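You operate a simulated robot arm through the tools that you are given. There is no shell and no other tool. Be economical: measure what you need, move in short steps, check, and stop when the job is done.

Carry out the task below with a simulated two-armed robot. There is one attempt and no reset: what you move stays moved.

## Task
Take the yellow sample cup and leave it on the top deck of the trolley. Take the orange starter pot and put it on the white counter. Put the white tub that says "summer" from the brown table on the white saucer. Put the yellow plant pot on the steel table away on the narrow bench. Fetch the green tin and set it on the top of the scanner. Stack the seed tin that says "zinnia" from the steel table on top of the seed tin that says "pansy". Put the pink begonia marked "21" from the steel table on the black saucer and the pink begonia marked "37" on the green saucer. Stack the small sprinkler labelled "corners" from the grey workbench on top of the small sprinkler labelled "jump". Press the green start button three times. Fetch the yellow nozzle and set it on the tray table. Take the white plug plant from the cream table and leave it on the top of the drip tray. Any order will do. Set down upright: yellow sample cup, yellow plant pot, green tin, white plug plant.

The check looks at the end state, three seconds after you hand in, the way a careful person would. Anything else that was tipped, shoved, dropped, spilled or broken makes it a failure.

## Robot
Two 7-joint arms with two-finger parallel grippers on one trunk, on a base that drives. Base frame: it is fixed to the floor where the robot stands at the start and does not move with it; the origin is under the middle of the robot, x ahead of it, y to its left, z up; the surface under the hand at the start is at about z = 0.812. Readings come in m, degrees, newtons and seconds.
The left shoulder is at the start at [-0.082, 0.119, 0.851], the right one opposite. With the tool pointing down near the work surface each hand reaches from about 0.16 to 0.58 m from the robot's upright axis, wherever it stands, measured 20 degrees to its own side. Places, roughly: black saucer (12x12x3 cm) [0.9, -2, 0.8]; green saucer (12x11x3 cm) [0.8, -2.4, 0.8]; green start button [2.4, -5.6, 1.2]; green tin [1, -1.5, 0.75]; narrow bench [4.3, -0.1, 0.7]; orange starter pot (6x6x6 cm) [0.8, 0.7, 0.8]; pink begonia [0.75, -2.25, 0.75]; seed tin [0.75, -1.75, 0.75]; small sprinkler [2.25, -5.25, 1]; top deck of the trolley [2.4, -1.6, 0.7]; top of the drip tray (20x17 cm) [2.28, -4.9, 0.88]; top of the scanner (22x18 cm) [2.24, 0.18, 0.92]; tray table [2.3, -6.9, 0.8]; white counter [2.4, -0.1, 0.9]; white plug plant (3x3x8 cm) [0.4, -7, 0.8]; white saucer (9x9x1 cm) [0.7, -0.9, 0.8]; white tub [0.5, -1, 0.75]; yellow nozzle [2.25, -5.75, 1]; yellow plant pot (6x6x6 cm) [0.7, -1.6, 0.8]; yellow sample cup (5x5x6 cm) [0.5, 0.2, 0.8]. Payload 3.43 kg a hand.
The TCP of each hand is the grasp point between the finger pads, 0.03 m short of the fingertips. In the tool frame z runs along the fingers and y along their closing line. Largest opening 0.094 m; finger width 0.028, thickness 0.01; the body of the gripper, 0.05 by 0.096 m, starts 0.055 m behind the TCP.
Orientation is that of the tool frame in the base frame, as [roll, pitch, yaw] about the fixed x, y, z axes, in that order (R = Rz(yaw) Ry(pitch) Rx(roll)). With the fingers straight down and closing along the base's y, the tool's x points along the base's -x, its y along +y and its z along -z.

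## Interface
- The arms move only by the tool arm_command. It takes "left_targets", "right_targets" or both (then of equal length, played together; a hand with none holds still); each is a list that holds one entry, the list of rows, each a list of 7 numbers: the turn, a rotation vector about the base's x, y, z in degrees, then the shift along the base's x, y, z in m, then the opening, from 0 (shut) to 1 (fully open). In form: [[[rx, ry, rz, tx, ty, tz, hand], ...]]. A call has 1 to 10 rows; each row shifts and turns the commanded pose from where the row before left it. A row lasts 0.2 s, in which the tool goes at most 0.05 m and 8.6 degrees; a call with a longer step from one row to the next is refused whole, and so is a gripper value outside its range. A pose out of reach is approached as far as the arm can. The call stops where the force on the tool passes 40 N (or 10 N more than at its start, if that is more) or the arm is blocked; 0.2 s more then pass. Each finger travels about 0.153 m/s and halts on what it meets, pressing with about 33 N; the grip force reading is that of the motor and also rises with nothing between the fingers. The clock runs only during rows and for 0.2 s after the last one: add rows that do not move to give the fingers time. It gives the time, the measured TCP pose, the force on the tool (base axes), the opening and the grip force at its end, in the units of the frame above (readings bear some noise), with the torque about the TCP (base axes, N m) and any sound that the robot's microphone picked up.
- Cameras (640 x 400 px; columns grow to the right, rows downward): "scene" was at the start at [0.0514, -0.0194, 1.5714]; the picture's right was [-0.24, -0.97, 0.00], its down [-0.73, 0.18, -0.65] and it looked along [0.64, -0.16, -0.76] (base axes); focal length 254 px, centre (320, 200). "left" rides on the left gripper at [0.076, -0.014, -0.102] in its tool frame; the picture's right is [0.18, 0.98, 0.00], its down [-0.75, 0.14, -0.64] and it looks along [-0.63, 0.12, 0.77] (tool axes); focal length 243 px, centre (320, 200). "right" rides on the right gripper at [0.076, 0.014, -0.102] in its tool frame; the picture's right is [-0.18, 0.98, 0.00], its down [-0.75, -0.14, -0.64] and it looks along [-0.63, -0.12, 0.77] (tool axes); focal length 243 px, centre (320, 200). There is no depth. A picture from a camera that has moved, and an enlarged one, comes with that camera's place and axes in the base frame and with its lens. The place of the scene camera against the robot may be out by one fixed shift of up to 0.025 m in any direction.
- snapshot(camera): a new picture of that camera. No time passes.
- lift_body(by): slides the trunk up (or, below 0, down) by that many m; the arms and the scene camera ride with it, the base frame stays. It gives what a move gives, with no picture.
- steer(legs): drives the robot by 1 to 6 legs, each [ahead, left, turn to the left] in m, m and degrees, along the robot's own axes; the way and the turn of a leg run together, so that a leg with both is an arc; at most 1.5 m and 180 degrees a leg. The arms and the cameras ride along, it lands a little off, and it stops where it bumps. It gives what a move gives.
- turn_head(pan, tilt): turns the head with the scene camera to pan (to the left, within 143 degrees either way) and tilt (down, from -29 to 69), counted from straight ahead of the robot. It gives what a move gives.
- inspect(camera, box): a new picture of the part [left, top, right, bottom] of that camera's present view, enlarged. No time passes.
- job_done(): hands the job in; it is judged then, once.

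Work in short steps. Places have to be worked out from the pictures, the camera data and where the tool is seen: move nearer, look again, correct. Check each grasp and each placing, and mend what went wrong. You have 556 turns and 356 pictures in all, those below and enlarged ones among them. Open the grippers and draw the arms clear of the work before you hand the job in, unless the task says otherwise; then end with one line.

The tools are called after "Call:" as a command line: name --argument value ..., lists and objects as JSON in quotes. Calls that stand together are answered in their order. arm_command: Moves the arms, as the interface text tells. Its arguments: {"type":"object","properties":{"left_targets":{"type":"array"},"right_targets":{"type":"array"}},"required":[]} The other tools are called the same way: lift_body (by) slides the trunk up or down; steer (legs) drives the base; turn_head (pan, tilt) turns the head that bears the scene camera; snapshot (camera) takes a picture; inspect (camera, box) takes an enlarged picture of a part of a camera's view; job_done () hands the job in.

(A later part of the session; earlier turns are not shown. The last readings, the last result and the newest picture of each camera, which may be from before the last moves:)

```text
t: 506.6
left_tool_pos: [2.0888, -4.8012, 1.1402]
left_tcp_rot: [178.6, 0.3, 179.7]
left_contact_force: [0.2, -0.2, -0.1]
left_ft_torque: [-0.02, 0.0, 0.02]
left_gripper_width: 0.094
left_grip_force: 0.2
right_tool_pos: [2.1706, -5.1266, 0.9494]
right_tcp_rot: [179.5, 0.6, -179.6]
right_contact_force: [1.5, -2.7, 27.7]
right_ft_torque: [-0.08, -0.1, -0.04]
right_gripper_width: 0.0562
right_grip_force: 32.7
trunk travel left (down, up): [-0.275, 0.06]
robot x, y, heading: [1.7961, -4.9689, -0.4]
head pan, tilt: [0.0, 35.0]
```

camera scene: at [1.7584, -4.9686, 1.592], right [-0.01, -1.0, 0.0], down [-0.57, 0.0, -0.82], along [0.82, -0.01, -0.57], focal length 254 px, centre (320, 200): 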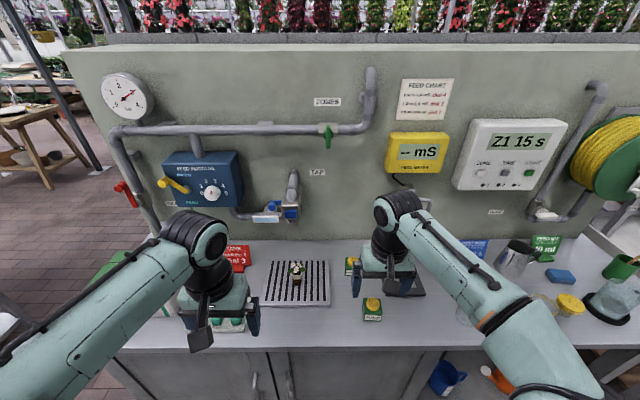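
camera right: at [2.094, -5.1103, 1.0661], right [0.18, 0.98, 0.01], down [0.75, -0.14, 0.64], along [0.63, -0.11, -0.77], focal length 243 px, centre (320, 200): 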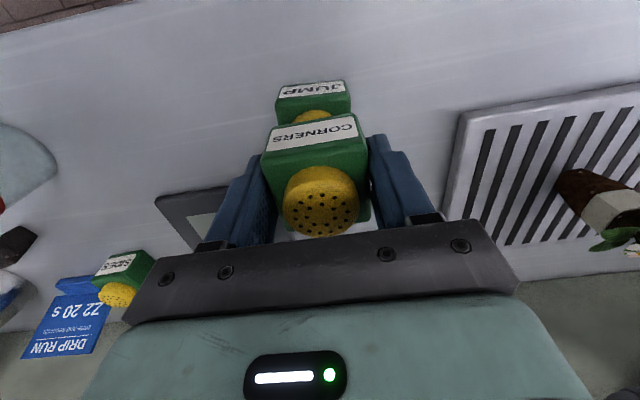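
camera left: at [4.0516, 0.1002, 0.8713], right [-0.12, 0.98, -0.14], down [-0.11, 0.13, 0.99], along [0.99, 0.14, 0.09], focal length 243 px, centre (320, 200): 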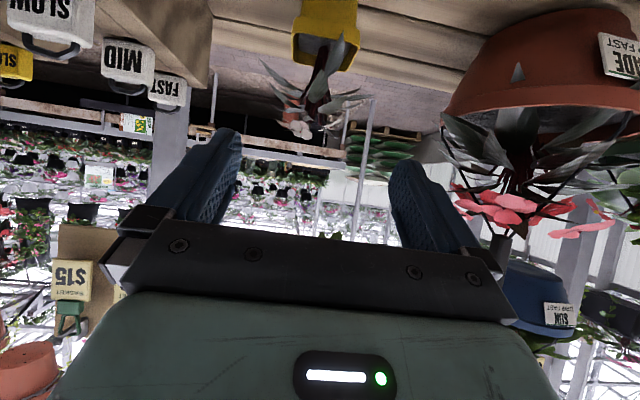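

Contact with almost no torque, so it's well centred. Release and rise.

Call:
arm_command --right_targets '[[[0, 0, 0, 0, 0, 0.002, 0.4], [0, 0, 0, 0, 0, 0, 0.7], [0, 0, 0, 0, 0, 0, 1], [0, 0, 0, 0, 0, 0, 1], [0, 0, 0, 0, 0, 0.03, 1], [0, 0, 0, 0, 0, 0.045, 1], [0, 0, 0, 0, 0, 0.045, 1]]]'

Call:
snapshot --camera "right"

```text
t: 508.2
left_tool_pos: [2.0894, -4.8, 1.1396]
left_tcp_rot: [178.5, 0.2, 179.7]
left_contact_force: [-0.3, -0.5, -0.4]
left_ft_torque: [0.06, 0.0, 0.03]
left_gripper_width: 0.094
left_grip_force: 0.1
right_tool_pos: [2.1686, -5.1274, 1.0665]
right_tcp_rot: [179.6, 0.0, -179.7]
right_contact_force: [-0.2, 0.4, 0.7]
right_ft_torque: [-0.03, -0.03, -0.01]
right_gripper_width: 0.0941
right_grip_force: 0.0
trunk travel left (down, up): [-0.275, 0.06]
robot x, y, heading: [1.7929, -4.9717, -0.3]
head pan, tilt: [0.0, 35.0]
```

```text
166 pictures are left
camera right: at [2.0929, -5.1149, 1.1709], right [0.18, 0.98, 0.01], down [0.75, -0.14, 0.64], along [0.63, -0.11, -0.77], focal length 243 px, centre (320, 200)
```

right: 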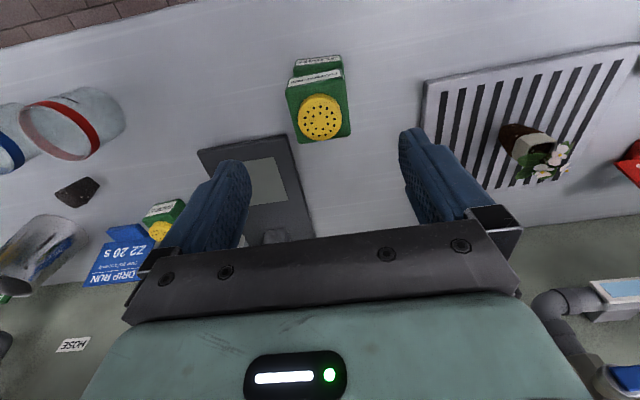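

Stacked cleanly. I'll back off and slide right to face the controller and the yellow nozzle.

Call:
arm_command --right_targets '[[[0, 0, 0, -0.03, 0, 0.03, 1], [0, 0, 0, -0.04, 0, 0.02, 1], [0, 0, 0, -0.03, 0, 0, 1]]]'

Call:
steer --legs '[[-0.15, 0, 0], [0, -0.52, 0.4]]'

Call:
turn_head --pan -5 --tilt 30

Call:
snapshot --camera "scene"

```text
t: 509.0
left_tool_pos: [2.0875, -4.8014, 1.1395]
left_tcp_rot: [178.6, 0.3, 179.8]
left_contact_force: [-0.2, -0.7, 0.4]
left_ft_torque: [-0.01, -0.01, -0.02]
left_gripper_width: 0.0939
left_grip_force: 0.0
right_tool_pos: [2.0701, -5.1288, 1.1189]
right_tcp_rot: [179.4, 0.1, -179.6]
right_contact_force: [0.1, 1.0, -0.7]
right_ft_torque: [0.0, -0.01, 0.01]
right_gripper_width: 0.094
right_grip_force: 0.1
trunk travel left (down, up): [-0.275, 0.06]
robot x, y, heading: [1.7957, -4.9664, -0.4]
head pan, tilt: [0.0, 35.0]
```

```text
t: 515.2
left_tool_pos: [1.9365, -5.3248, 1.1399]
left_tcp_rot: [178.6, 0.1, -179.8]
left_contact_force: [-0.1, 0.1, 0.0]
left_ft_torque: [0.0, 0.04, -0.02]
left_gripper_width: 0.0942
left_grip_force: 0.1
right_tool_pos: [1.921, -5.6513, 1.1197]
right_tcp_rot: [179.5, 0.2, -179.1]
right_contact_force: [0.3, 0.4, -0.1]
right_ft_torque: [-0.01, 0.02, 0.0]
right_gripper_width: 0.0942
right_grip_force: 0.1
trunk travel left (down, up): [-0.275, 0.06]
robot x, y, heading: [1.643, -5.4978, -0.1]
head pan, tilt: [0.0, 35.0]
```

```text
t: 515.8
left_tool_pos: [1.9352, -5.3258, 1.1397]
left_tcp_rot: [178.6, 0.1, -179.7]
left_contact_force: [-0.6, 0.2, -0.2]
left_ft_torque: [0.03, -0.03, -0.01]
left_gripper_width: 0.0942
left_grip_force: 0.0
right_tool_pos: [1.9211, -5.6528, 1.1178]
right_tcp_rot: [179.4, 0.0, -179.0]
right_contact_force: [-0.3, 0.2, 0.2]
right_ft_torque: [0.0, -0.04, -0.01]
right_gripper_width: 0.0941
right_grip_force: 0.0
trunk travel left (down, up): [-0.275, 0.06]
robot x, y, heading: [1.644, -5.498, 0.2]
head pan, tilt: [-5.0, 30.0]
```

```text
165 pictures are left
camera scene: at [1.7102, -5.5044, 1.5998], right [-0.08, -1.0, 0.0], down [-0.5, 0.04, -0.87], along [0.86, -0.07, -0.5], focal length 254 px, centre (320, 200)
```

scene: 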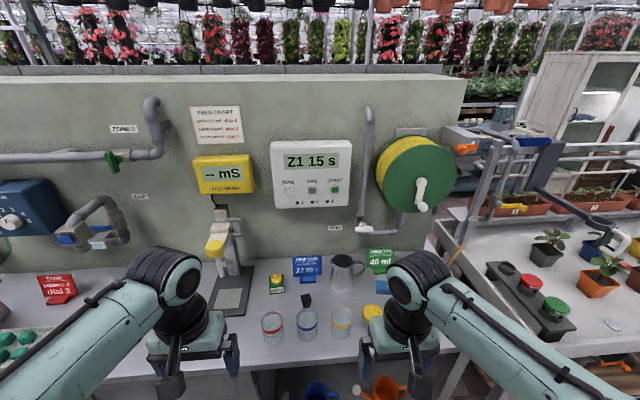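

Call:
inspect --camera "scene" --box '[180, 120, 480, 350]'

```text
1.74 times, centred on (330, 235) of scene
camera zoom: at [1.7102, -5.5044, 1.5998], right [-0.08, -1.0, 0.0], down [-0.5, 0.04, -0.87], along [0.86, -0.07, -0.5], focal length 442 px, centre (303, 139)
```

zoom: 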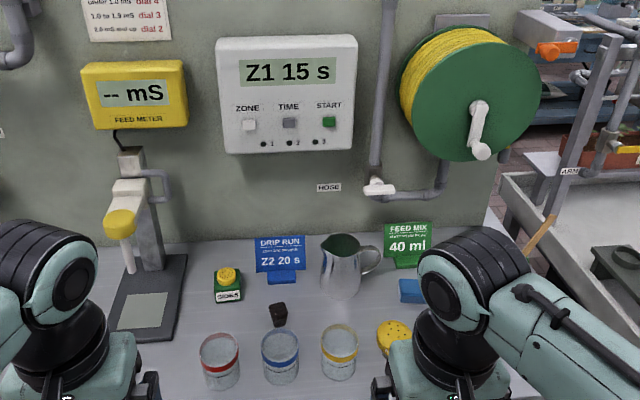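

START is the green button, near (2.44, −5.616, 1.21). I'll close the right hand and tilt it almost horizontal to use the fingertips as a poker.

Call:
arm_command --right_targets '[[[0, -8.5, 0, 0, 0, 0.02, 0.5], [0, -8.5, 0, 0, 0, 0.02, 0], [0, -8.5, 0, 0, 0.005, 0.02, 0], [0, -8.5, 0, 0.01, 0.005, 0.02, 0], [0, -8.5, 0, 0.01, 0.005, 0.02, 0], [0, -8.5, 0, 0.01, 0.005, 0, 0], [0, -8.5, 0, 0.01, 0.005, 0, 0], [0, -8.5, 0, 0.01, 0.005, 0, 0], [0, -8.5, 0, 0.01, 0, 0, 0], [0, -8.5, 0, 0.01, 0, 0, 0]]]'

Call:
snapshot --camera "right"

```text
t: 518.0
left_tool_pos: [1.9366, -5.3281, 1.14]
left_tcp_rot: [178.5, 0.1, -179.7]
left_contact_force: [0.0, -0.8, -0.7]
left_ft_torque: [0.02, 0.01, 0.0]
left_gripper_width: 0.094
left_grip_force: 0.0
right_tool_pos: [1.9919, -5.6283, 1.2232]
right_tcp_rot: [-173.3, 84.9, -172.8]
right_contact_force: [1.2, -0.9, 1.7]
right_ft_torque: [0.0, 0.0, 0.03]
right_gripper_width: 0.0002
right_grip_force: 33.1
right hand out of reach, approached as far as the arm can: row 9
trunk travel left (down, up): [-0.275, 0.06]
robot x, y, heading: [1.6446, -5.4956, 0.2]
head pan, tilt: [-5.0, 30.0]
```

```text
163 pictures are left
camera right: at [1.8828, -5.6159, 1.1558], right [0.01, 0.98, 0.17], down [-0.57, -0.14, 0.81], along [0.82, -0.1, 0.56], focal length 243 px, centre (320, 200)
```

right: 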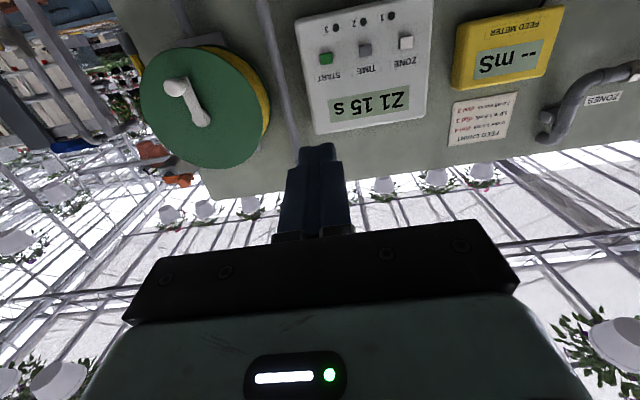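

The button measures (2.43, −5.613, 1.197) from the hand camera. I'll drive 0.16 m closer and line the fingertips up with it.

Call:
steer --legs '[[0.16, 0, 0]]'

Call:
arm_command --right_targets '[[[0, 0, 0, 0.03, 0.008, -0.012, 0], [0, 0, 0, 0.04, 0.007, -0.011, 0], [0, 0, 0, 0.04, 0, 0, 0]]]'

Call:
snapshot --camera "right"

```text
t: 519.4
left_tool_pos: [2.093, -5.3246, 1.1386]
left_tcp_rot: [178.6, 0.1, -179.6]
left_contact_force: [0.1, -1.0, -0.5]
left_ft_torque: [0.0, 0.03, -0.01]
left_gripper_width: 0.0941
left_grip_force: 0.1
right_tool_pos: [2.1481, -5.6236, 1.223]
right_tcp_rot: [-169.1, 85.0, -168.6]
right_contact_force: [0.3, 0.3, -0.1]
right_ft_torque: [0.0, 0.01, 0.0]
right_gripper_width: 0.0001
right_grip_force: 32.8
trunk travel left (down, up): [-0.275, 0.06]
robot x, y, heading: [1.7998, -5.4957, 0.4]
head pan, tilt: [-5.0, 30.0]
```

```text
t: 520.2
left_tool_pos: [2.0942, -5.325, 1.1394]
left_tcp_rot: [178.6, 0.1, -179.6]
left_contact_force: [0.3, -0.5, 0.7]
left_ft_torque: [-0.02, 0.01, 0.02]
left_gripper_width: 0.0941
left_grip_force: 0.0
right_tool_pos: [2.259, -5.6078, 1.1997]
right_tcp_rot: [-168.8, 85.0, -168.2]
right_contact_force: [-0.8, -1.0, -0.5]
right_ft_torque: [-0.02, 0.03, -0.02]
right_gripper_width: 0.0
right_grip_force: 33.0
trunk travel left (down, up): [-0.275, 0.06]
robot x, y, heading: [1.8034, -5.4959, 0.2]
head pan, tilt: [-5.0, 30.0]
```

```text
162 pictures are left
camera right: at [2.1504, -5.5959, 1.1334], right [0.0, 0.99, 0.17], down [-0.57, -0.13, 0.81], along [0.82, -0.1, 0.57], focal length 243 px, centre (320, 200)
```

right: 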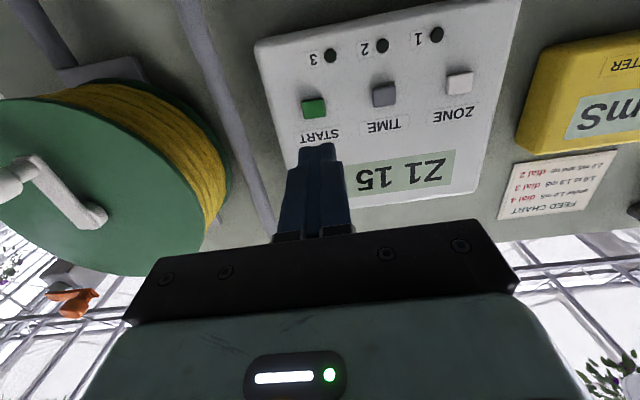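

Triangulated START at (2.401, −5.614, 1.195). I'll correct 6 mm sideways, advance close, and check.

Call:
arm_command --right_targets '[[[0, 0, 0, 0.03, -0.006, -0.002, 0], [0, 0, 0, 0.03, 0, 0, 0], [0, 0, 0, 0.025, 0, 0, 0]]]'

Call:
snapshot --camera "right"

Call:
inspect --camera "scene" --box '[270, 110, 450, 260]'

```text
t: 521.0
left_tool_pos: [2.0948, -5.3254, 1.1392]
left_tcp_rot: [178.6, 0.1, -179.6]
left_contact_force: [0.6, 0.4, -0.2]
left_ft_torque: [0.0, 0.03, 0.01]
left_gripper_width: 0.094
left_grip_force: 0.1
right_tool_pos: [2.3432, -5.6133, 1.1993]
right_tcp_rot: [-169.1, 84.9, -168.5]
right_contact_force: [-0.2, 0.7, -0.2]
right_ft_torque: [0.01, -0.03, -0.02]
right_gripper_width: 0.0
right_grip_force: 32.0
trunk travel left (down, up): [-0.275, 0.06]
robot x, y, heading: [1.8039, -5.4964, 0.3]
head pan, tilt: [-5.0, 30.0]
```

```text
161 pictures are left
camera right: at [2.2335, -5.602, 1.1321], right [0.0, 0.99, 0.17], down [-0.57, -0.13, 0.81], along [0.82, -0.1, 0.56], focal length 243 px, centre (320, 200)
```

right: 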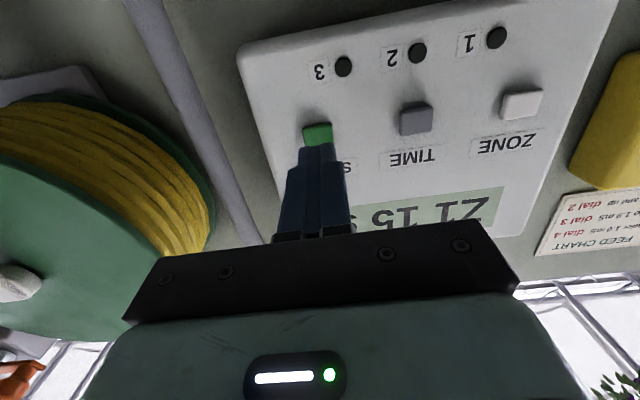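

```text
2.67 times, centred on (360, 185) of scene
camera zoom: at [1.8691, -5.504, 1.5998], right [-0.08, -1.0, 0.0], down [-0.5, 0.04, -0.87], along [0.86, -0.07, -0.5], focal length 678 px, centre (213, 240)
```

zoom: 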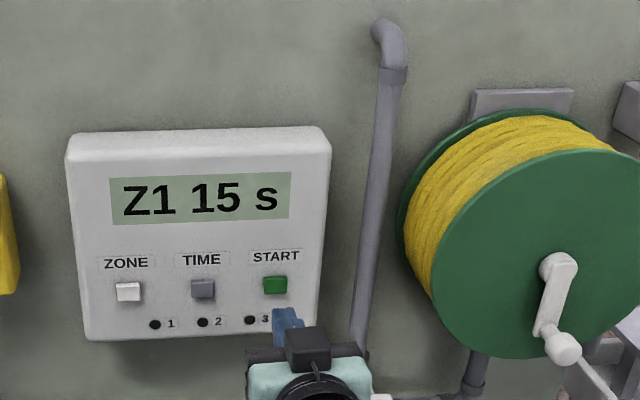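

Fingertips are 2–3 cm in front of START. I'll push slowly and watch force and sound.

Call:
arm_command --right_targets '[[[0, 0, 0, 0.008, -0.001, -0.002, 0], [0, 0, 0, 0.006, 0, 0, 0], [0, 0, 0, 0.005, 0, 0, 0], [0, 0, 0, 0.004, 0, 0, 0], [0, 0, 0, 0.004, 0, 0, 0], [0, 0, 0, 0.003, 0, 0, 0], [0, 0, 0, 0.003, 0, 0, 0]]]'

```text
t: 522.6
left_tool_pos: [2.0935, -5.3248, 1.1394]
left_tcp_rot: [178.6, 0.1, -179.6]
left_contact_force: [-0.2, 0.6, -0.5]
left_ft_torque: [-0.04, -0.02, -0.05]
left_gripper_width: 0.0941
left_grip_force: 0.0
right_tool_pos: [2.3774, -5.6147, 1.1972]
right_tcp_rot: [-168.6, 84.9, -168.0]
right_contact_force: [-0.5, 0.3, -0.3]
right_ft_torque: [0.01, 0.03, 0.05]
right_gripper_width: 0.0
right_grip_force: 32.8
trunk travel left (down, up): [-0.275, 0.06]
robot x, y, heading: [1.8018, -5.4978, -0.1]
head pan, tilt: [-5.0, 30.0]
```

Call:
arm_command --right_targets '[[[0, 0, 0, 0.003, 0, 0, 0], [0, 0, 0, 0.003, 0, 0, 0], [0, 0, 0, 0.003, 0, 0, 0], [0, 0, 0, 0.003, 0, 0, 0]]]'

```text
t: 523.6
left_tool_pos: [2.0934, -5.3249, 1.1386]
left_tcp_rot: [178.5, 0.2, -179.7]
left_contact_force: [0.1, 0.0, 0.3]
left_ft_torque: [0.01, 0.01, 0.06]
left_gripper_width: 0.0939
left_grip_force: 0.0
right_tool_pos: [2.3862, -5.6159, 1.197]
right_tcp_rot: [-169.3, 85.0, -168.6]
right_contact_force: [-0.6, -0.3, -0.9]
right_ft_torque: [-0.01, 0.0, 0.02]
right_gripper_width: 0.0
right_grip_force: 33.0
trunk travel left (down, up): [-0.275, 0.06]
robot x, y, heading: [1.8008, -5.4969, 0.4]
head pan, tilt: [-5.0, 30.0]
heard: click
```

A click: first press registered. I'll withdraw 1.5 cm.

Call:
arm_command --right_targets '[[[0, 0, 0, -0.006, 0, 0, 0], [0, 0, 0, -0.006, 0, 0, 0], [0, 0, 0, -0.006, 0, 0, 0]]]'

Call:
inspect --camera "scene" --box '[270, 110, 450, 260]'

```text
t: 524.4
left_tool_pos: [2.0931, -5.3249, 1.1404]
left_tcp_rot: [178.6, 0.3, -179.5]
left_contact_force: [0.2, -0.2, -0.5]
left_ft_torque: [0.0, -0.01, 0.01]
left_gripper_width: 0.0943
left_grip_force: 0.0
right_tool_pos: [2.3707, -5.6149, 1.1956]
right_tcp_rot: [-169.1, 85.1, -168.5]
right_contact_force: [-0.4, 1.3, -0.1]
right_ft_torque: [-0.03, -0.01, 0.01]
right_gripper_width: 0.0
right_grip_force: 33.0
trunk travel left (down, up): [-0.275, 0.06]
robot x, y, heading: [1.8031, -5.4943, 0.1]
head pan, tilt: [-5.0, 30.0]
```

```text
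2.67 times, centred on (360, 185) of scene
camera zoom: at [1.8682, -5.504, 1.5998], right [-0.08, -1.0, 0.0], down [-0.5, 0.04, -0.87], along [0.86, -0.07, -0.5], focal length 678 px, centre (213, 240)
```

zoom: 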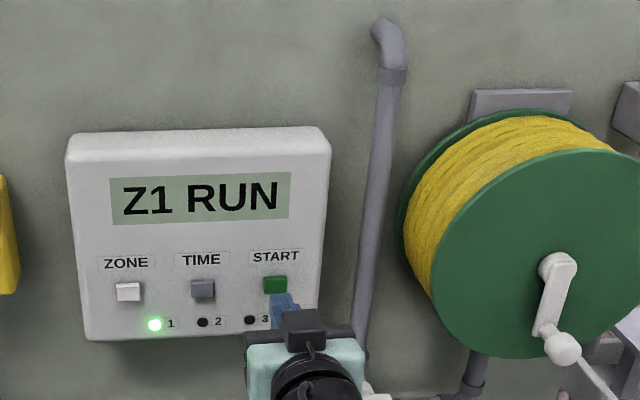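

The display shows "Z1 RUN". Second press now.

Call:
arm_command --right_targets '[[[0, 0, 0, 0.006, 0, 0, 0], [0, 0, 0, 0.006, 0, 0, 0], [0, 0, 0, 0.006, 0, 0, 0]]]'

```text
t: 525.2
left_tool_pos: [2.0938, -5.3248, 1.1388]
left_tcp_rot: [178.6, 0.2, -179.7]
left_contact_force: [0.1, 0.7, -0.4]
left_ft_torque: [0.02, -0.01, 0.0]
left_gripper_width: 0.0941
left_grip_force: 0.0
right_tool_pos: [2.3876, -5.6151, 1.1958]
right_tcp_rot: [-168.8, 85.0, -168.3]
right_contact_force: [-0.9, 0.6, 0.3]
right_ft_torque: [-0.01, 0.01, 0.0]
right_gripper_width: 0.0001
right_grip_force: 32.9
trunk travel left (down, up): [-0.275, 0.06]
robot x, y, heading: [1.8002, -5.496, 0.2]
head pan, tilt: [-5.0, 30.0]
```

No click yet; I'll push a touch further.

Call:
arm_command --right_targets '[[[0, 0, 0, 0.002, 0, 0, 0]]]'

Call:
inspect --camera "scene" --box '[270, 110, 450, 260]'

```text
t: 525.6
left_tool_pos: [2.0931, -5.3245, 1.1385]
left_tcp_rot: [178.6, 0.2, -179.6]
left_contact_force: [0.3, 0.8, -0.2]
left_ft_torque: [-0.01, 0.0, -0.02]
left_gripper_width: 0.0939
left_grip_force: 0.1
right_tool_pos: [2.3883, -5.6163, 1.1976]
right_tcp_rot: [-169.3, 85.0, -168.7]
right_contact_force: [-3.6, 0.7, 0.4]
right_ft_torque: [-0.03, -0.01, -0.02]
right_gripper_width: 0.0
right_grip_force: 33.5
trunk travel left (down, up): [-0.275, 0.06]
robot x, y, heading: [1.8068, -5.4987, 0.2]
head pan, tilt: [-5.0, 30.0]
heard: click
```

```text
2.67 times, centred on (360, 185) of scene
camera zoom: at [1.8678, -5.5039, 1.5998], right [-0.08, -1.0, 0.0], down [-0.5, 0.04, -0.87], along [0.86, -0.07, -0.5], focal length 678 px, centre (213, 240)
```

zoom: 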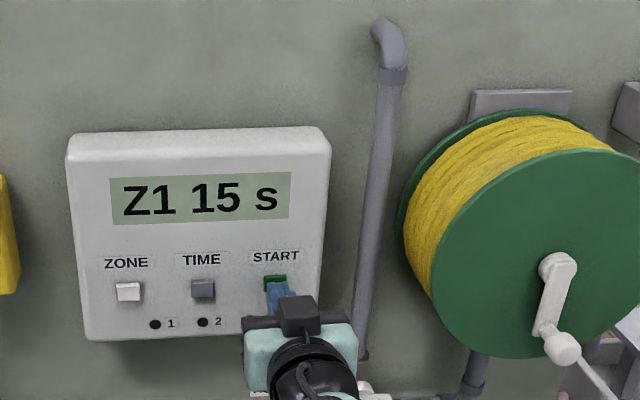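

Second click, and the display toggled back. Withdraw, then the third press.

Call:
arm_command --right_targets '[[[0, 0, 0, -0.007, 0, 0, 0], [0, 0, 0, -0.008, 0, 0, 0], [0, 0, 0, -0.005, 0, 0, 0], [0, 0, 0, 0, 0, 0, 0]]]'

Call:
arm_command --right_targets '[[[0, 0, 0, 0.006, 0, 0, 0], [0, 0, 0, 0.006, 0, 0, 0], [0, 0, 0, 0.006, 0, 0, 0], [0, 0, 0, 0.002, 0, 0, 0]]]'

Call:
inspect --camera "scene" --box '[270, 110, 450, 260]'

```text
t: 526.6
left_tool_pos: [2.093, -5.3237, 1.1387]
left_tcp_rot: [178.5, 0.1, -179.6]
left_contact_force: [-0.3, -0.3, -0.3]
left_ft_torque: [0.01, -0.02, -0.01]
left_gripper_width: 0.0938
left_grip_force: 0.0
right_tool_pos: [2.3691, -5.6169, 1.197]
right_tcp_rot: [-168.9, 85.0, -168.2]
right_contact_force: [0.2, 0.0, 0.1]
right_ft_torque: [0.01, -0.01, -0.01]
right_gripper_width: 0.0001
right_grip_force: 33.1
trunk travel left (down, up): [-0.275, 0.06]
robot x, y, heading: [1.8035, -5.4935, 0.2]
head pan, tilt: [-5.0, 30.0]
```

```text
t: 527.6
left_tool_pos: [2.0922, -5.3242, 1.1387]
left_tcp_rot: [178.6, 0.2, -179.6]
left_contact_force: [-0.1, 0.0, 0.0]
left_ft_torque: [-0.02, -0.02, 0.01]
left_gripper_width: 0.094
left_grip_force: 0.0
right_tool_pos: [2.3907, -5.6153, 1.1966]
right_tcp_rot: [-169.2, 85.0, -168.5]
right_contact_force: [-2.7, 0.1, -1.3]
right_ft_torque: [0.01, 0.05, 0.02]
right_gripper_width: 0.0
right_grip_force: 33.3
trunk travel left (down, up): [-0.275, 0.06]
robot x, y, heading: [1.8014, -5.4915, -0.0]
head pan, tilt: [-5.0, 30.0]
heard: click
```

```text
2.67 times, centred on (360, 185) of scene
camera zoom: at [1.8677, -5.5039, 1.5998], right [-0.08, -1.0, 0.0], down [-0.5, 0.04, -0.87], along [0.86, -0.07, -0.5], focal length 678 px, centre (213, 240)
```

zoom: 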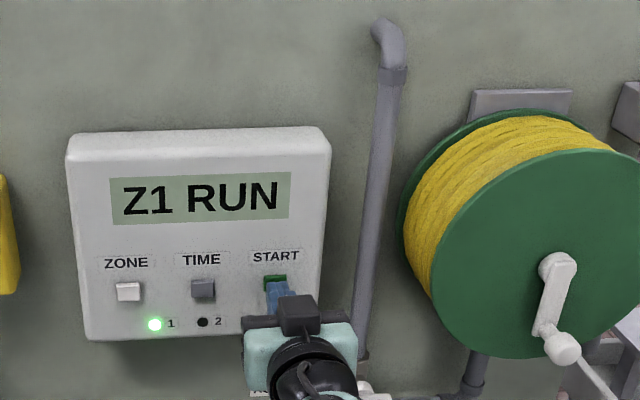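

Third click, display "Z1 RUN". I'll withdraw straight back and return the hand to vertical, opening it.

Call:
arm_command --right_targets '[[[0, 0, 0, -0.01, 0, 0, 0], [0, 0, 0, -0.04, 0, 0, 0], [0, 0, 0, -0.045, 0, 0, 0], [0, 0, 0, -0.045, 0, 0, 0], [0, 0, 0, -0.045, 0, 0, 0.3], [0, 0, 0, -0.03, 0, 0, 1]]]'

Call:
arm_command --right_targets '[[[0, 8.5, 0, -0.01, 0, 0, 1], [0, 8.5, 0, -0.01, 0, 0, 1], [0, 8.5, 0, -0.01, 0, 0, 1], [0, 8.5, 0, -0.01, 0, 0, 1], [0, 8.5, 0, 0, 0, 0, 1], [0, 8.5, 0, 0, 0, -0.01, 1], [0, 8.5, 0, 0, 0, -0.01, 1], [0, 8.5, 0, 0, 0, -0.01, 1], [0, 8.5, 0, 0, 0, -0.01, 1], [0, 8.5, 0, 0, 0, -0.01, 1]]]'

Call:
snapshot --camera "right"

```text
t: 529.0
left_tool_pos: [2.0923, -5.3252, 1.1395]
left_tcp_rot: [178.5, 0.2, -179.5]
left_contact_force: [-0.3, 0.1, -0.2]
left_ft_torque: [0.03, 0.01, 0.0]
left_gripper_width: 0.0938
left_grip_force: 0.0
right_tool_pos: [2.1739, -5.6155, 1.197]
right_tcp_rot: [-169.5, 85.0, -169.0]
right_contact_force: [0.3, 0.4, 0.1]
right_ft_torque: [0.03, -0.04, -0.03]
right_gripper_width: 0.0942
right_grip_force: 0.1
trunk travel left (down, up): [-0.275, 0.06]
robot x, y, heading: [1.8039, -5.4958, 0.2]
head pan, tilt: [-5.0, 30.0]
```

```text
t: 531.2
left_tool_pos: [2.0938, -5.3253, 1.1391]
left_tcp_rot: [178.7, 0.1, -179.5]
left_contact_force: [0.0, -0.1, 0.2]
left_ft_torque: [-0.01, 0.0, -0.03]
left_gripper_width: 0.0942
left_grip_force: 0.1
right_tool_pos: [2.1353, -5.615, 1.1468]
right_tcp_rot: [179.4, 0.1, -179.0]
right_contact_force: [0.4, 0.2, 0.2]
right_ft_torque: [-0.01, 0.01, 0.0]
right_gripper_width: 0.0941
right_grip_force: 0.0
trunk travel left (down, up): [-0.275, 0.06]
robot x, y, heading: [1.7999, -5.4964, 0.4]
head pan, tilt: [-5.0, 30.0]
```

```text
156 pictures are left
camera right: at [2.0591, -5.6045, 1.2502], right [0.17, 0.99, 0.01], down [0.76, -0.13, 0.64], along [0.63, -0.1, -0.77], focal length 243 px, centre (320, 200)
```

right: 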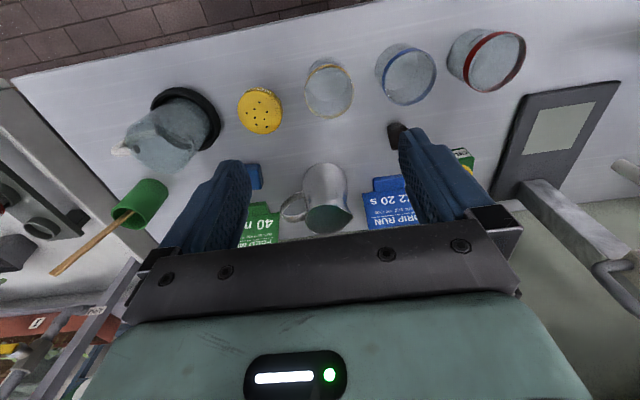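

Call:
inspect --camera "right" --box '[200, 60, 380, 180]'

Call:
inspect --camera "scene" --box '[300, 230, 480, 380]'

```text
3.33 times, centred on (290, 120) of right
camera zoom: at [2.0591, -5.6045, 1.2502], right [0.17, 0.99, 0.01], down [0.76, -0.13, 0.64], along [0.63, -0.1, -0.77], focal length 809 px, centre (420, 467)
```

zoom: 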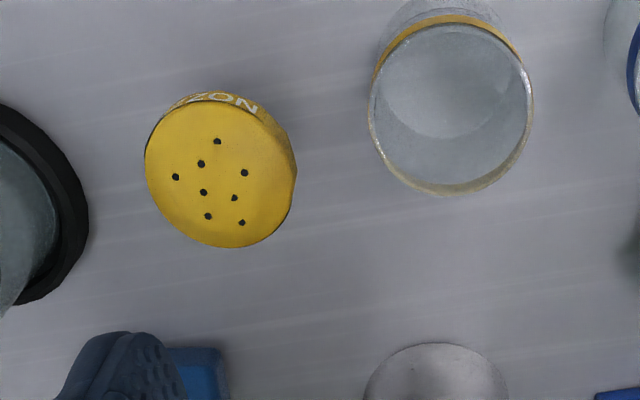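

```text
2.67 times, centred on (390, 305) of scene
camera zoom: at [1.8692, -5.5038, 1.5998], right [-0.08, -1.0, 0.0], down [-0.5, 0.04, -0.87], along [0.86, -0.07, -0.5], focal length 678 px, centre (133, -80)
```

zoom: 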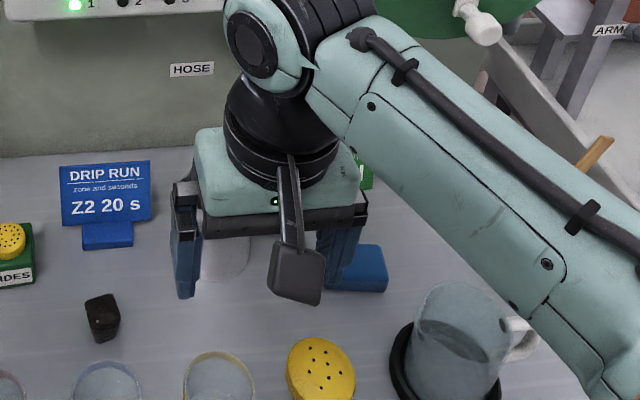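

That's the nozzle (the label reads "NOZ…"), with a jar and a glass jug close on either side. I'll hover above with a partly open hand to measure precisely.

Call:
arm_command --right_targets '[[[0, 0, 0, 0.01, -0.03, -0.02, 0.82], [0, 0, 0, 0.01, -0.03, -0.03, 0.82], [0, 0, 0, 0.005, -0.03, -0.03, 0.82], [0, 0, 0, 0, 0, -0.03, 0.82]]]'

Call:
snapshot --camera "right"

```text
t: 532.2
left_tool_pos: [2.0942, -5.3253, 1.1397]
left_tcp_rot: [178.6, 0.1, -179.6]
left_contact_force: [-1.0, -0.5, -0.3]
left_ft_torque: [-0.02, 0.02, -0.02]
left_gripper_width: 0.094
left_grip_force: 0.0
right_tool_pos: [2.1592, -5.7061, 1.0377]
right_tcp_rot: [179.4, 0.1, -179.0]
right_contact_force: [-0.1, -0.4, 0.1]
right_ft_torque: [0.0, -0.03, 0.02]
right_gripper_width: 0.077
right_grip_force: 0.0
trunk travel left (down, up): [-0.275, 0.06]
robot x, y, heading: [1.8042, -5.4932, -0.1]
head pan, tilt: [-5.0, 30.0]
```

```text
153 pictures are left
camera right: at [2.0823, -5.6939, 1.1406], right [0.17, 0.99, 0.01], down [0.75, -0.13, 0.64], along [0.63, -0.1, -0.77], focal length 243 px, centre (320, 200)
```

right: 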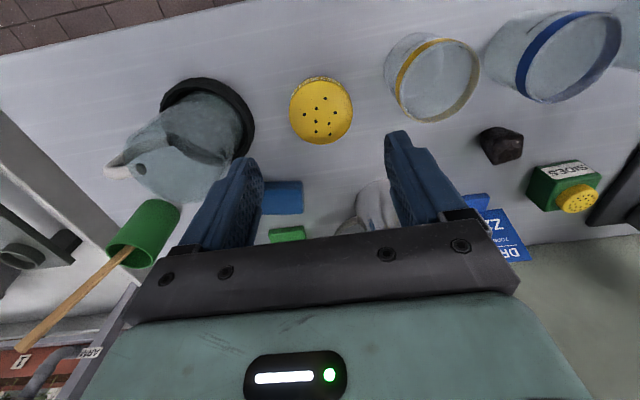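

Nozzle top is at (2.164, −5.705, 0.910), 5.9 cm wide. Descending between jug and jar.

Call:
arm_command --right_targets '[[[0, 0, 0, 0.005, 0.001, -0.04, 0.82], [0, 0, 0, 0, 0, -0.04, 0.82], [0, 0, 0, 0, 0, -0.03, 0.82]]]'

Call:
snapshot --camera "right"

```text
t: 533.0
left_tool_pos: [2.0951, -5.3247, 1.1396]
left_tcp_rot: [178.7, 0.0, -179.6]
left_contact_force: [0.5, -0.2, 0.2]
left_ft_torque: [0.01, 0.0, -0.02]
left_gripper_width: 0.0941
left_grip_force: 0.1
right_tool_pos: [2.1647, -5.7046, 0.9266]
right_tcp_rot: [179.5, 0.3, -179.0]
right_contact_force: [0.5, -1.2, 0.6]
right_ft_torque: [0.02, -0.03, -0.01]
right_gripper_width: 0.0771
right_grip_force: 0.1
trunk travel left (down, up): [-0.275, 0.06]
robot x, y, heading: [1.8004, -5.4949, -0.2]
head pan, tilt: [-5.0, 30.0]
```

```text
152 pictures are left
camera right: at [2.0881, -5.6935, 1.0293], right [0.17, 0.99, 0.01], down [0.75, -0.14, 0.64], along [0.64, -0.1, -0.77], focal length 243 px, centre (320, 200)
```

right: 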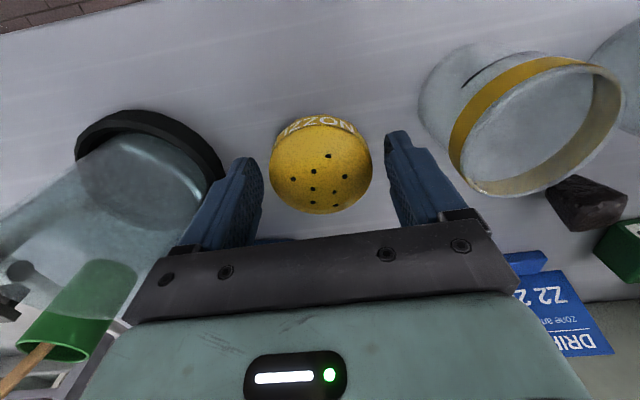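

Clear on both sides. I'll go down the last bit and grip.

Call:
arm_command --right_targets '[[[0, 0, 0, 0, 0, -0.015, 0.82], [0, 0, 0, 0, 0, -0.013, 0.82], [0, 0, 0, 0, 0, 0, 0.5], [0, 0, 0, 0, 0, 0, 0.3], [0, 0, 0, 0, 0, 0, 0.3], [0, 0, 0, 0, 0, 0.01, 0.3], [0, 0, 0, 0, 0, 0.02, 0.3]]]'

Call:
snapshot --camera "right"

```text
t: 534.6
left_tool_pos: [2.0943, -5.3246, 1.1398]
left_tcp_rot: [178.6, 0.2, -179.6]
left_contact_force: [0.0, -0.3, 0.4]
left_ft_torque: [0.01, 0.02, 0.01]
left_gripper_width: 0.0939
left_grip_force: 0.0
right_tool_pos: [2.1656, -5.7044, 0.928]
right_tcp_rot: [179.4, 0.1, -178.9]
right_contact_force: [-0.4, -0.3, -0.8]
right_ft_torque: [0.0, -0.02, 0.0]
right_gripper_width: 0.0626
right_grip_force: 32.7
trunk travel left (down, up): [-0.275, 0.06]
robot x, y, heading: [1.8002, -5.4967, 0.4]
head pan, tilt: [-5.0, 30.0]
```

```text
151 pictures are left
camera right: at [2.0889, -5.6928, 1.0319], right [0.17, 0.99, 0.01], down [0.75, -0.13, 0.64], along [0.63, -0.1, -0.77], focal length 243 px, centre (320, 200)
```

right: 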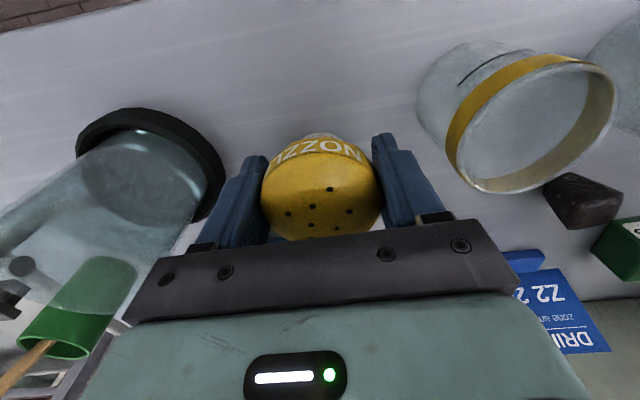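

Nozzle held at 62.6 mm. I'll raise it, retract and look right for the tray table.

Call:
arm_command --right_targets '[[[0, 0, 0, 0, 0, 0.045, 0.3], [0, 0, 0, 0, 0, 0.045, 0.3], [0, 0, 0, 0, 0, 0.045, 0.3], [0, 0, 0, -0.03, 0.01, 0.02, 0.3], [0, 0, 0, -0.04, 0.02, 0, 0.3]]]'

Call:
steer --legs '[[-0.2, 0, 0]]'

Call:
turn_head --pan -55 --tilt 35

Call:
snapshot --camera "scene"

```text
t: 535.8
left_tool_pos: [2.0925, -5.3243, 1.14]
left_tcp_rot: [178.6, 0.2, -179.6]
left_contact_force: [1.1, -1.3, 0.6]
left_ft_torque: [0.03, -0.01, 0.02]
left_gripper_width: 0.094
left_grip_force: 0.0
right_tool_pos: [2.0944, -5.6745, 1.0851]
right_tcp_rot: [179.5, 0.1, -179.0]
right_contact_force: [-0.5, -0.3, -0.8]
right_ft_torque: [0.01, 0.0, 0.04]
right_gripper_width: 0.0626
right_grip_force: 32.9
trunk travel left (down, up): [-0.275, 0.06]
robot x, y, heading: [1.8034, -5.4965, 0.5]
head pan, tilt: [-5.0, 30.0]
```

```text
t: 537.4
left_tool_pos: [1.8918, -5.326, 1.1383]
left_tcp_rot: [178.6, 0.2, -179.7]
left_contact_force: [-0.5, -0.6, 0.0]
left_ft_torque: [0.01, -0.02, 0.02]
left_gripper_width: 0.0942
left_grip_force: 0.1
right_tool_pos: [1.8934, -5.6771, 1.0846]
right_tcp_rot: [179.4, 0.1, -179.0]
right_contact_force: [-0.1, 0.5, 0.2]
right_ft_torque: [-0.02, -0.03, 0.02]
right_gripper_width: 0.0625
right_grip_force: 32.8
trunk travel left (down, up): [-0.275, 0.06]
robot x, y, heading: [1.5983, -5.4989, 0.2]
head pan, tilt: [-5.0, 30.0]
```

```text
t: 538.6
left_tool_pos: [1.8907, -5.3254, 1.1395]
left_tcp_rot: [178.6, 0.1, -179.8]
left_contact_force: [0.1, 0.1, -0.7]
left_ft_torque: [0.04, -0.03, 0.01]
left_gripper_width: 0.0942
left_grip_force: 0.1
right_tool_pos: [1.8928, -5.6762, 1.0833]
right_tcp_rot: [179.4, 0.1, -179.1]
right_contact_force: [-0.4, 0.3, -1.3]
right_ft_torque: [-0.01, 0.01, 0.02]
right_gripper_width: 0.0624
right_grip_force: 33.5
trunk travel left (down, up): [-0.275, 0.06]
robot x, y, heading: [1.5988, -5.4986, -0.0]
head pan, tilt: [-55.0, 35.0]
```

```text
150 pictures are left
camera scene: at [1.6265, -5.5688, 1.592], right [-0.82, -0.58, 0.0], down [-0.33, 0.47, -0.82], along [0.47, -0.67, -0.57], focal length 254 px, centre (320, 200)
```

scene: 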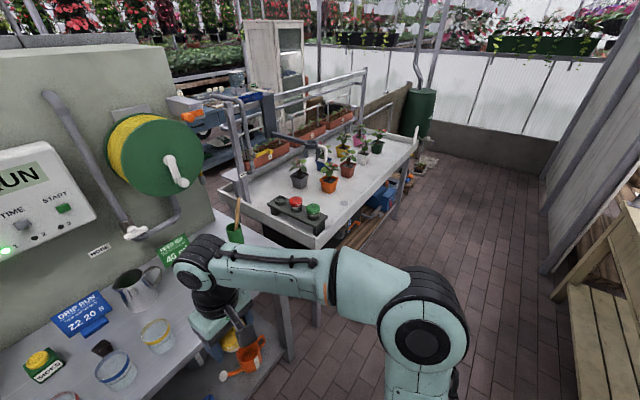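

The tray table is the lipped white table to the right, with a free strip along its near edge. I'll slide right to face it.

Call:
steer --legs '[[0, -1.2, 0]]'

Call:
turn_head --pan 0 --tilt 42

Call:
snapshot --camera "scene"

Call:
snapshot --camera "right"

```text
t: 549.7
left_tool_pos: [1.8979, -6.5535, 1.1397]
left_tcp_rot: [178.6, 0.0, -179.1]
left_contact_force: [-0.1, 0.3, -1.3]
left_ft_torque: [-0.01, 0.0, -0.04]
left_gripper_width: 0.0941
left_grip_force: 0.0
right_tool_pos: [1.9044, -6.9052, 1.0834]
right_tcp_rot: [179.4, 0.2, -178.4]
right_contact_force: [-0.1, 0.3, -0.4]
right_ft_torque: [0.04, 0.0, 0.0]
right_gripper_width: 0.062
right_grip_force: 33.0
trunk travel left (down, up): [-0.275, 0.06]
robot x, y, heading: [1.6126, -6.7252, 0.9]
head pan, tilt: [-55.0, 35.0]
```

```text
t: 550.9
left_tool_pos: [1.8983, -6.5543, 1.139]
left_tcp_rot: [178.6, 0.0, -179.1]
left_contact_force: [0.5, -0.8, 0.1]
left_ft_torque: [-0.01, 0.01, 0.03]
left_gripper_width: 0.0941
left_grip_force: 0.0
right_tool_pos: [1.9047, -6.9055, 1.0828]
right_tcp_rot: [179.4, 0.1, -178.4]
right_contact_force: [0.4, -0.6, -0.3]
right_ft_torque: [0.01, 0.0, 0.01]
right_gripper_width: 0.0619
right_grip_force: 33.3
trunk travel left (down, up): [-0.275, 0.06]
robot x, y, heading: [1.6098, -6.7254, 0.8]
head pan, tilt: [0.0, 42.0]
```

```text
149 pictures are left
camera scene: at [1.6688, -6.7279, 1.5815], right [0.01, -1.0, 0.0], down [-0.67, -0.01, -0.74], along [0.74, 0.01, -0.67], focal length 254 px, centre (320, 200)
```

scene: 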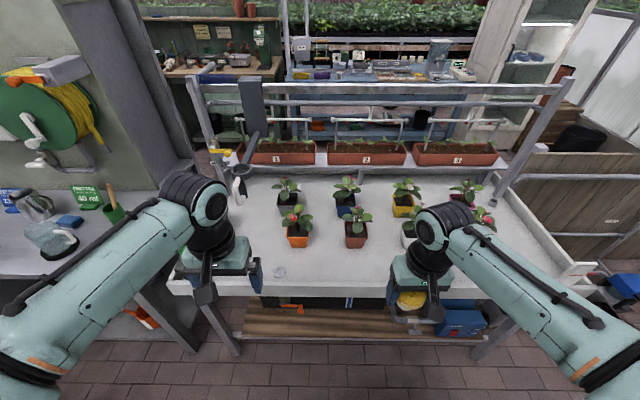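

```text
148 pictures are left
camera right: at [1.8284, -6.8943, 1.1872], right [0.16, 0.99, 0.01], down [0.76, -0.13, 0.64], along [0.64, -0.09, -0.77], focal length 243 px, centre (320, 200)
```

right: 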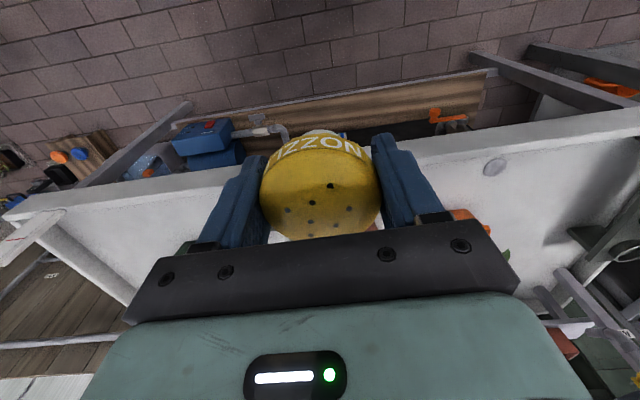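

I'll place the nozzle in the free strip near (2.165, −6.95). Driving 0.12 m closer first.

Call:
steer --legs '[[0.12, 0, -0.8]]'

Call:
arm_command --right_targets '[[[0, 0, 0, 0.04, -0.01, 0, 0.3], [0, 0, 0, 0.04, -0.015, 0, 0.3], [0, 0, 0, 0.04, -0.015, -0.02, 0.3], [0, 0, 0, 0.015, 0, -0.045, 0.3], [0, 0, 0, 0, 0, -0.045, 0.3], [0, 0, 0, 0, 0, -0.03, 0.3]]]'

Call:
snapshot --camera "right"

Call:
snapshot --camera "scene"

```text
t: 552.1
left_tool_pos: [2.0191, -6.5573, 1.139]
left_tcp_rot: [178.6, 0.1, -179.9]
left_contact_force: [0.2, 0.1, -0.6]
left_ft_torque: [-0.02, 0.0, 0.0]
left_gripper_width: 0.0946
left_grip_force: 0.1
right_tool_pos: [2.0213, -6.9089, 1.0848]
right_tcp_rot: [179.4, 0.2, -179.3]
right_contact_force: [0.5, -0.6, -0.6]
right_ft_torque: [0.0, 0.01, -0.02]
right_gripper_width: 0.0617
right_grip_force: 33.5
trunk travel left (down, up): [-0.275, 0.06]
robot x, y, heading: [1.726, -6.7265, -0.1]
head pan, tilt: [0.0, 42.0]
```

```text
t: 553.5
left_tool_pos: [2.0195, -6.5585, 1.1398]
left_tcp_rot: [178.5, 0.1, 179.9]
left_contact_force: [-0.4, 0.4, -0.4]
left_ft_torque: [-0.01, -0.02, -0.01]
left_gripper_width: 0.0939
left_grip_force: 0.2
right_tool_pos: [2.1569, -6.9487, 0.9423]
right_tcp_rot: [179.5, 0.1, -179.3]
right_contact_force: [0.7, 0.1, -0.9]
right_ft_torque: [0.04, 0.03, 0.02]
right_gripper_width: 0.0615
right_grip_force: 32.7
trunk travel left (down, up): [-0.275, 0.06]
robot x, y, heading: [1.7269, -6.7248, -0.3]
head pan, tilt: [0.0, 42.0]
```

```text
147 pictures are left
camera right: at [2.0812, -6.9375, 1.0455], right [0.17, 0.98, 0.01], down [0.75, -0.14, 0.64], along [0.63, -0.1, -0.77], focal length 243 px, centre (320, 200)
```

right: 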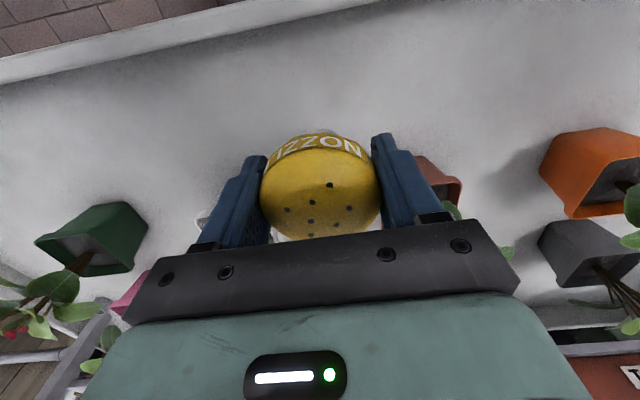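

```text
146 pictures are left
camera scene: at [1.7871, -6.7278, 1.5815], right [0.0, -1.0, 0.0], down [-0.67, 0.0, -0.74], along [0.74, 0.0, -0.67], focal length 254 px, centre (320, 200)
```

scene: 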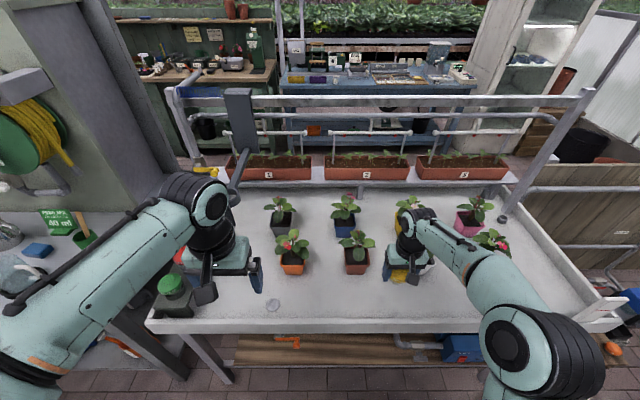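

Clear of the pots. I'll lower until contact.

Call:
arm_command --right_targets '[[[0, 0, 0, 0, 0, -0.03, 0.3], [0, 0, 0, 0, 0, -0.03, 0.3], [0, 0, 0, 0, 0, -0.01, 0.3], [0, 0, 0, 0, 0, -0.006, 0.3], [0, 0, 0, 0, 0, -0.005, 0.3], [0, 0, 0, 0, 0, -0.005, 0.3], [0, 0, 0, 0, 0, -0.005, 0.3]]]'

```text
t: 555.1
left_tool_pos: [2.019, -6.5581, 1.139]
left_tcp_rot: [178.6, 0.2, 179.9]
left_contact_force: [0.4, -0.2, -0.6]
left_ft_torque: [0.02, 0.02, 0.0]
left_gripper_width: 0.0939
left_grip_force: 0.1
right_tool_pos: [2.1544, -6.9479, 0.8528]
right_tcp_rot: [179.3, 0.1, -179.5]
right_contact_force: [-0.1, 0.1, -0.7]
right_ft_torque: [-0.01, 0.0, -0.01]
right_gripper_width: 0.0614
right_grip_force: 33.2
trunk travel left (down, up): [-0.275, 0.06]
robot x, y, heading: [1.727, -6.7281, -0.1]
head pan, tilt: [0.0, 42.0]
```

Call:
arm_command --right_targets '[[[0, 0, 0, 0, 0, -0.005, 0.3], [0, 0, 0, 0, 0, -0.005, 0.3], [0, 0, 0, 0, 0, -0.005, 0.3], [0, 0, 0, 0, 0, -0.004, 0.3], [0, 0, 0, 0, 0, -0.004, 0.3], [0, 0, 0, 0, 0, -0.004, 0.3]]]'

Call:
snapshot --camera "right"

```text
t: 556.5
left_tool_pos: [2.0204, -6.5586, 1.1398]
left_tcp_rot: [178.6, 0.1, -180.0]
left_contact_force: [0.4, -0.1, -0.2]
left_ft_torque: [0.01, -0.02, -0.03]
left_gripper_width: 0.094
left_grip_force: 0.0
right_tool_pos: [2.1562, -6.9479, 0.8254]
right_tcp_rot: [179.4, 0.1, -179.3]
right_contact_force: [0.3, -0.3, -1.1]
right_ft_torque: [-0.01, -0.01, -0.02]
right_gripper_width: 0.0614
right_grip_force: 32.5
trunk travel left (down, up): [-0.275, 0.06]
robot x, y, heading: [1.7271, -6.7266, -0.1]
head pan, tilt: [0.0, 42.0]
```

```text
145 pictures are left
camera right: at [2.0785, -6.9374, 0.9287], right [0.17, 0.98, 0.01], down [0.75, -0.14, 0.64], along [0.63, -0.1, -0.77], focal length 243 px, centre (320, 200)
```

right: 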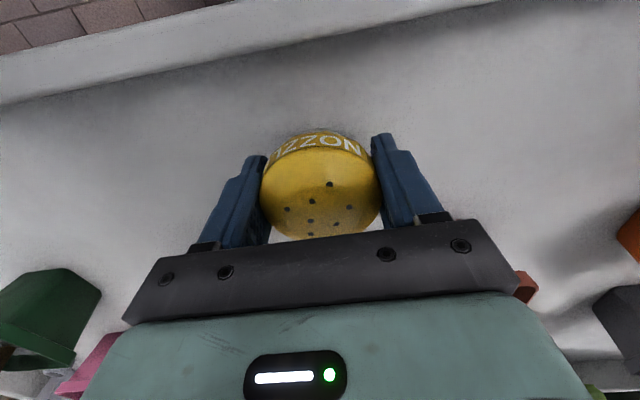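

Call:
arm_command --right_targets '[[[0, 0, 0, 0, 0, -0.004, 0.3], [0, 0, 0, 0, 0, -0.004, 0.3], [0, 0, 0, 0, 0, -0.004, 0.3], [0, 0, 0, 0, 0, -0.004, 0.3], [0, 0, 0, 0, 0, -0.004, 0.3], [0, 0, 0, 0, 0, -0.004, 0.3]]]'

```text
t: 557.9
left_tool_pos: [2.0198, -6.559, 1.1393]
left_tcp_rot: [178.6, 0.1, -180.0]
left_contact_force: [-0.5, -0.5, -0.8]
left_ft_torque: [0.01, 0.02, 0.02]
left_gripper_width: 0.094
left_grip_force: 0.0
right_tool_pos: [2.1556, -6.9489, 0.803]
right_tcp_rot: [179.4, 0.1, -179.3]
right_contact_force: [-0.3, -0.5, -0.2]
right_ft_torque: [-0.01, 0.02, 0.02]
right_gripper_width: 0.0613
right_grip_force: 33.6
trunk travel left (down, up): [-0.275, 0.06]
robot x, y, heading: [1.7245, -6.7246, -0.4]
head pan, tilt: [0.0, 42.0]
```

Call:
arm_command --right_targets '[[[0, 0, 0, 0, 0, -0.004, 0.3], [0, 0, 0, 0, 0, -0.004, 0.3], [0, 0, 0, 0, 0, -0.004, 0.3], [0, 0, 0, 0, 0, -0.004, 0.3], [0, 0, 0, 0, 0, -0.004, 0.3], [0, 0, 0, 0, 0, -0.004, 0.3]]]'

Call:
snapshot --camera "right"

```text
t: 559.0
left_tool_pos: [2.0197, -6.5574, 1.1391]
left_tcp_rot: [178.7, 0.2, -180.0]
left_contact_force: [-0.9, -0.3, -0.7]
left_ft_torque: [0.01, -0.02, 0.0]
left_gripper_width: 0.0941
left_grip_force: 0.1
right_tool_pos: [2.157, -6.9475, 0.7907]
right_tcp_rot: [179.4, 0.8, -179.2]
right_contact_force: [-3.6, 1.6, 13.7]
right_ft_torque: [-0.42, 0.29, -0.23]
right_gripper_width: 0.0608
right_grip_force: 33.7
trunk travel left (down, up): [-0.275, 0.06]
robot x, y, heading: [1.7261, -6.728, -0.2]
head pan, tilt: [0.0, 42.0]
stopped in row 5 (right hand): the force on the tool passed its limit at 44 N (the readings are from after the stop); the commanded pose is now the measured one
```

```text
144 pictures are left
camera right: at [2.0798, -6.9358, 0.8928], right [0.17, 0.99, 0.01], down [0.75, -0.14, 0.65], along [0.64, -0.1, -0.76], focal length 243 px, centre (320, 200)
```

right: 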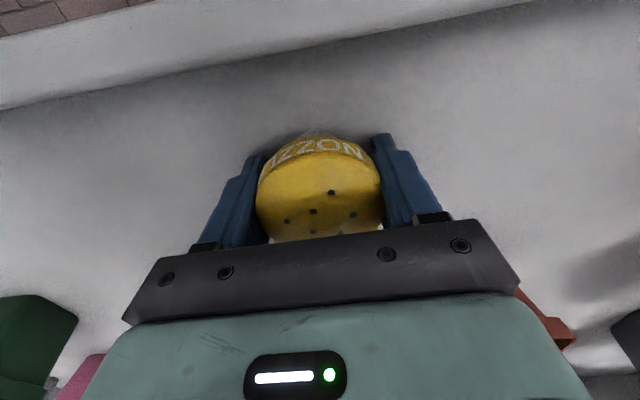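

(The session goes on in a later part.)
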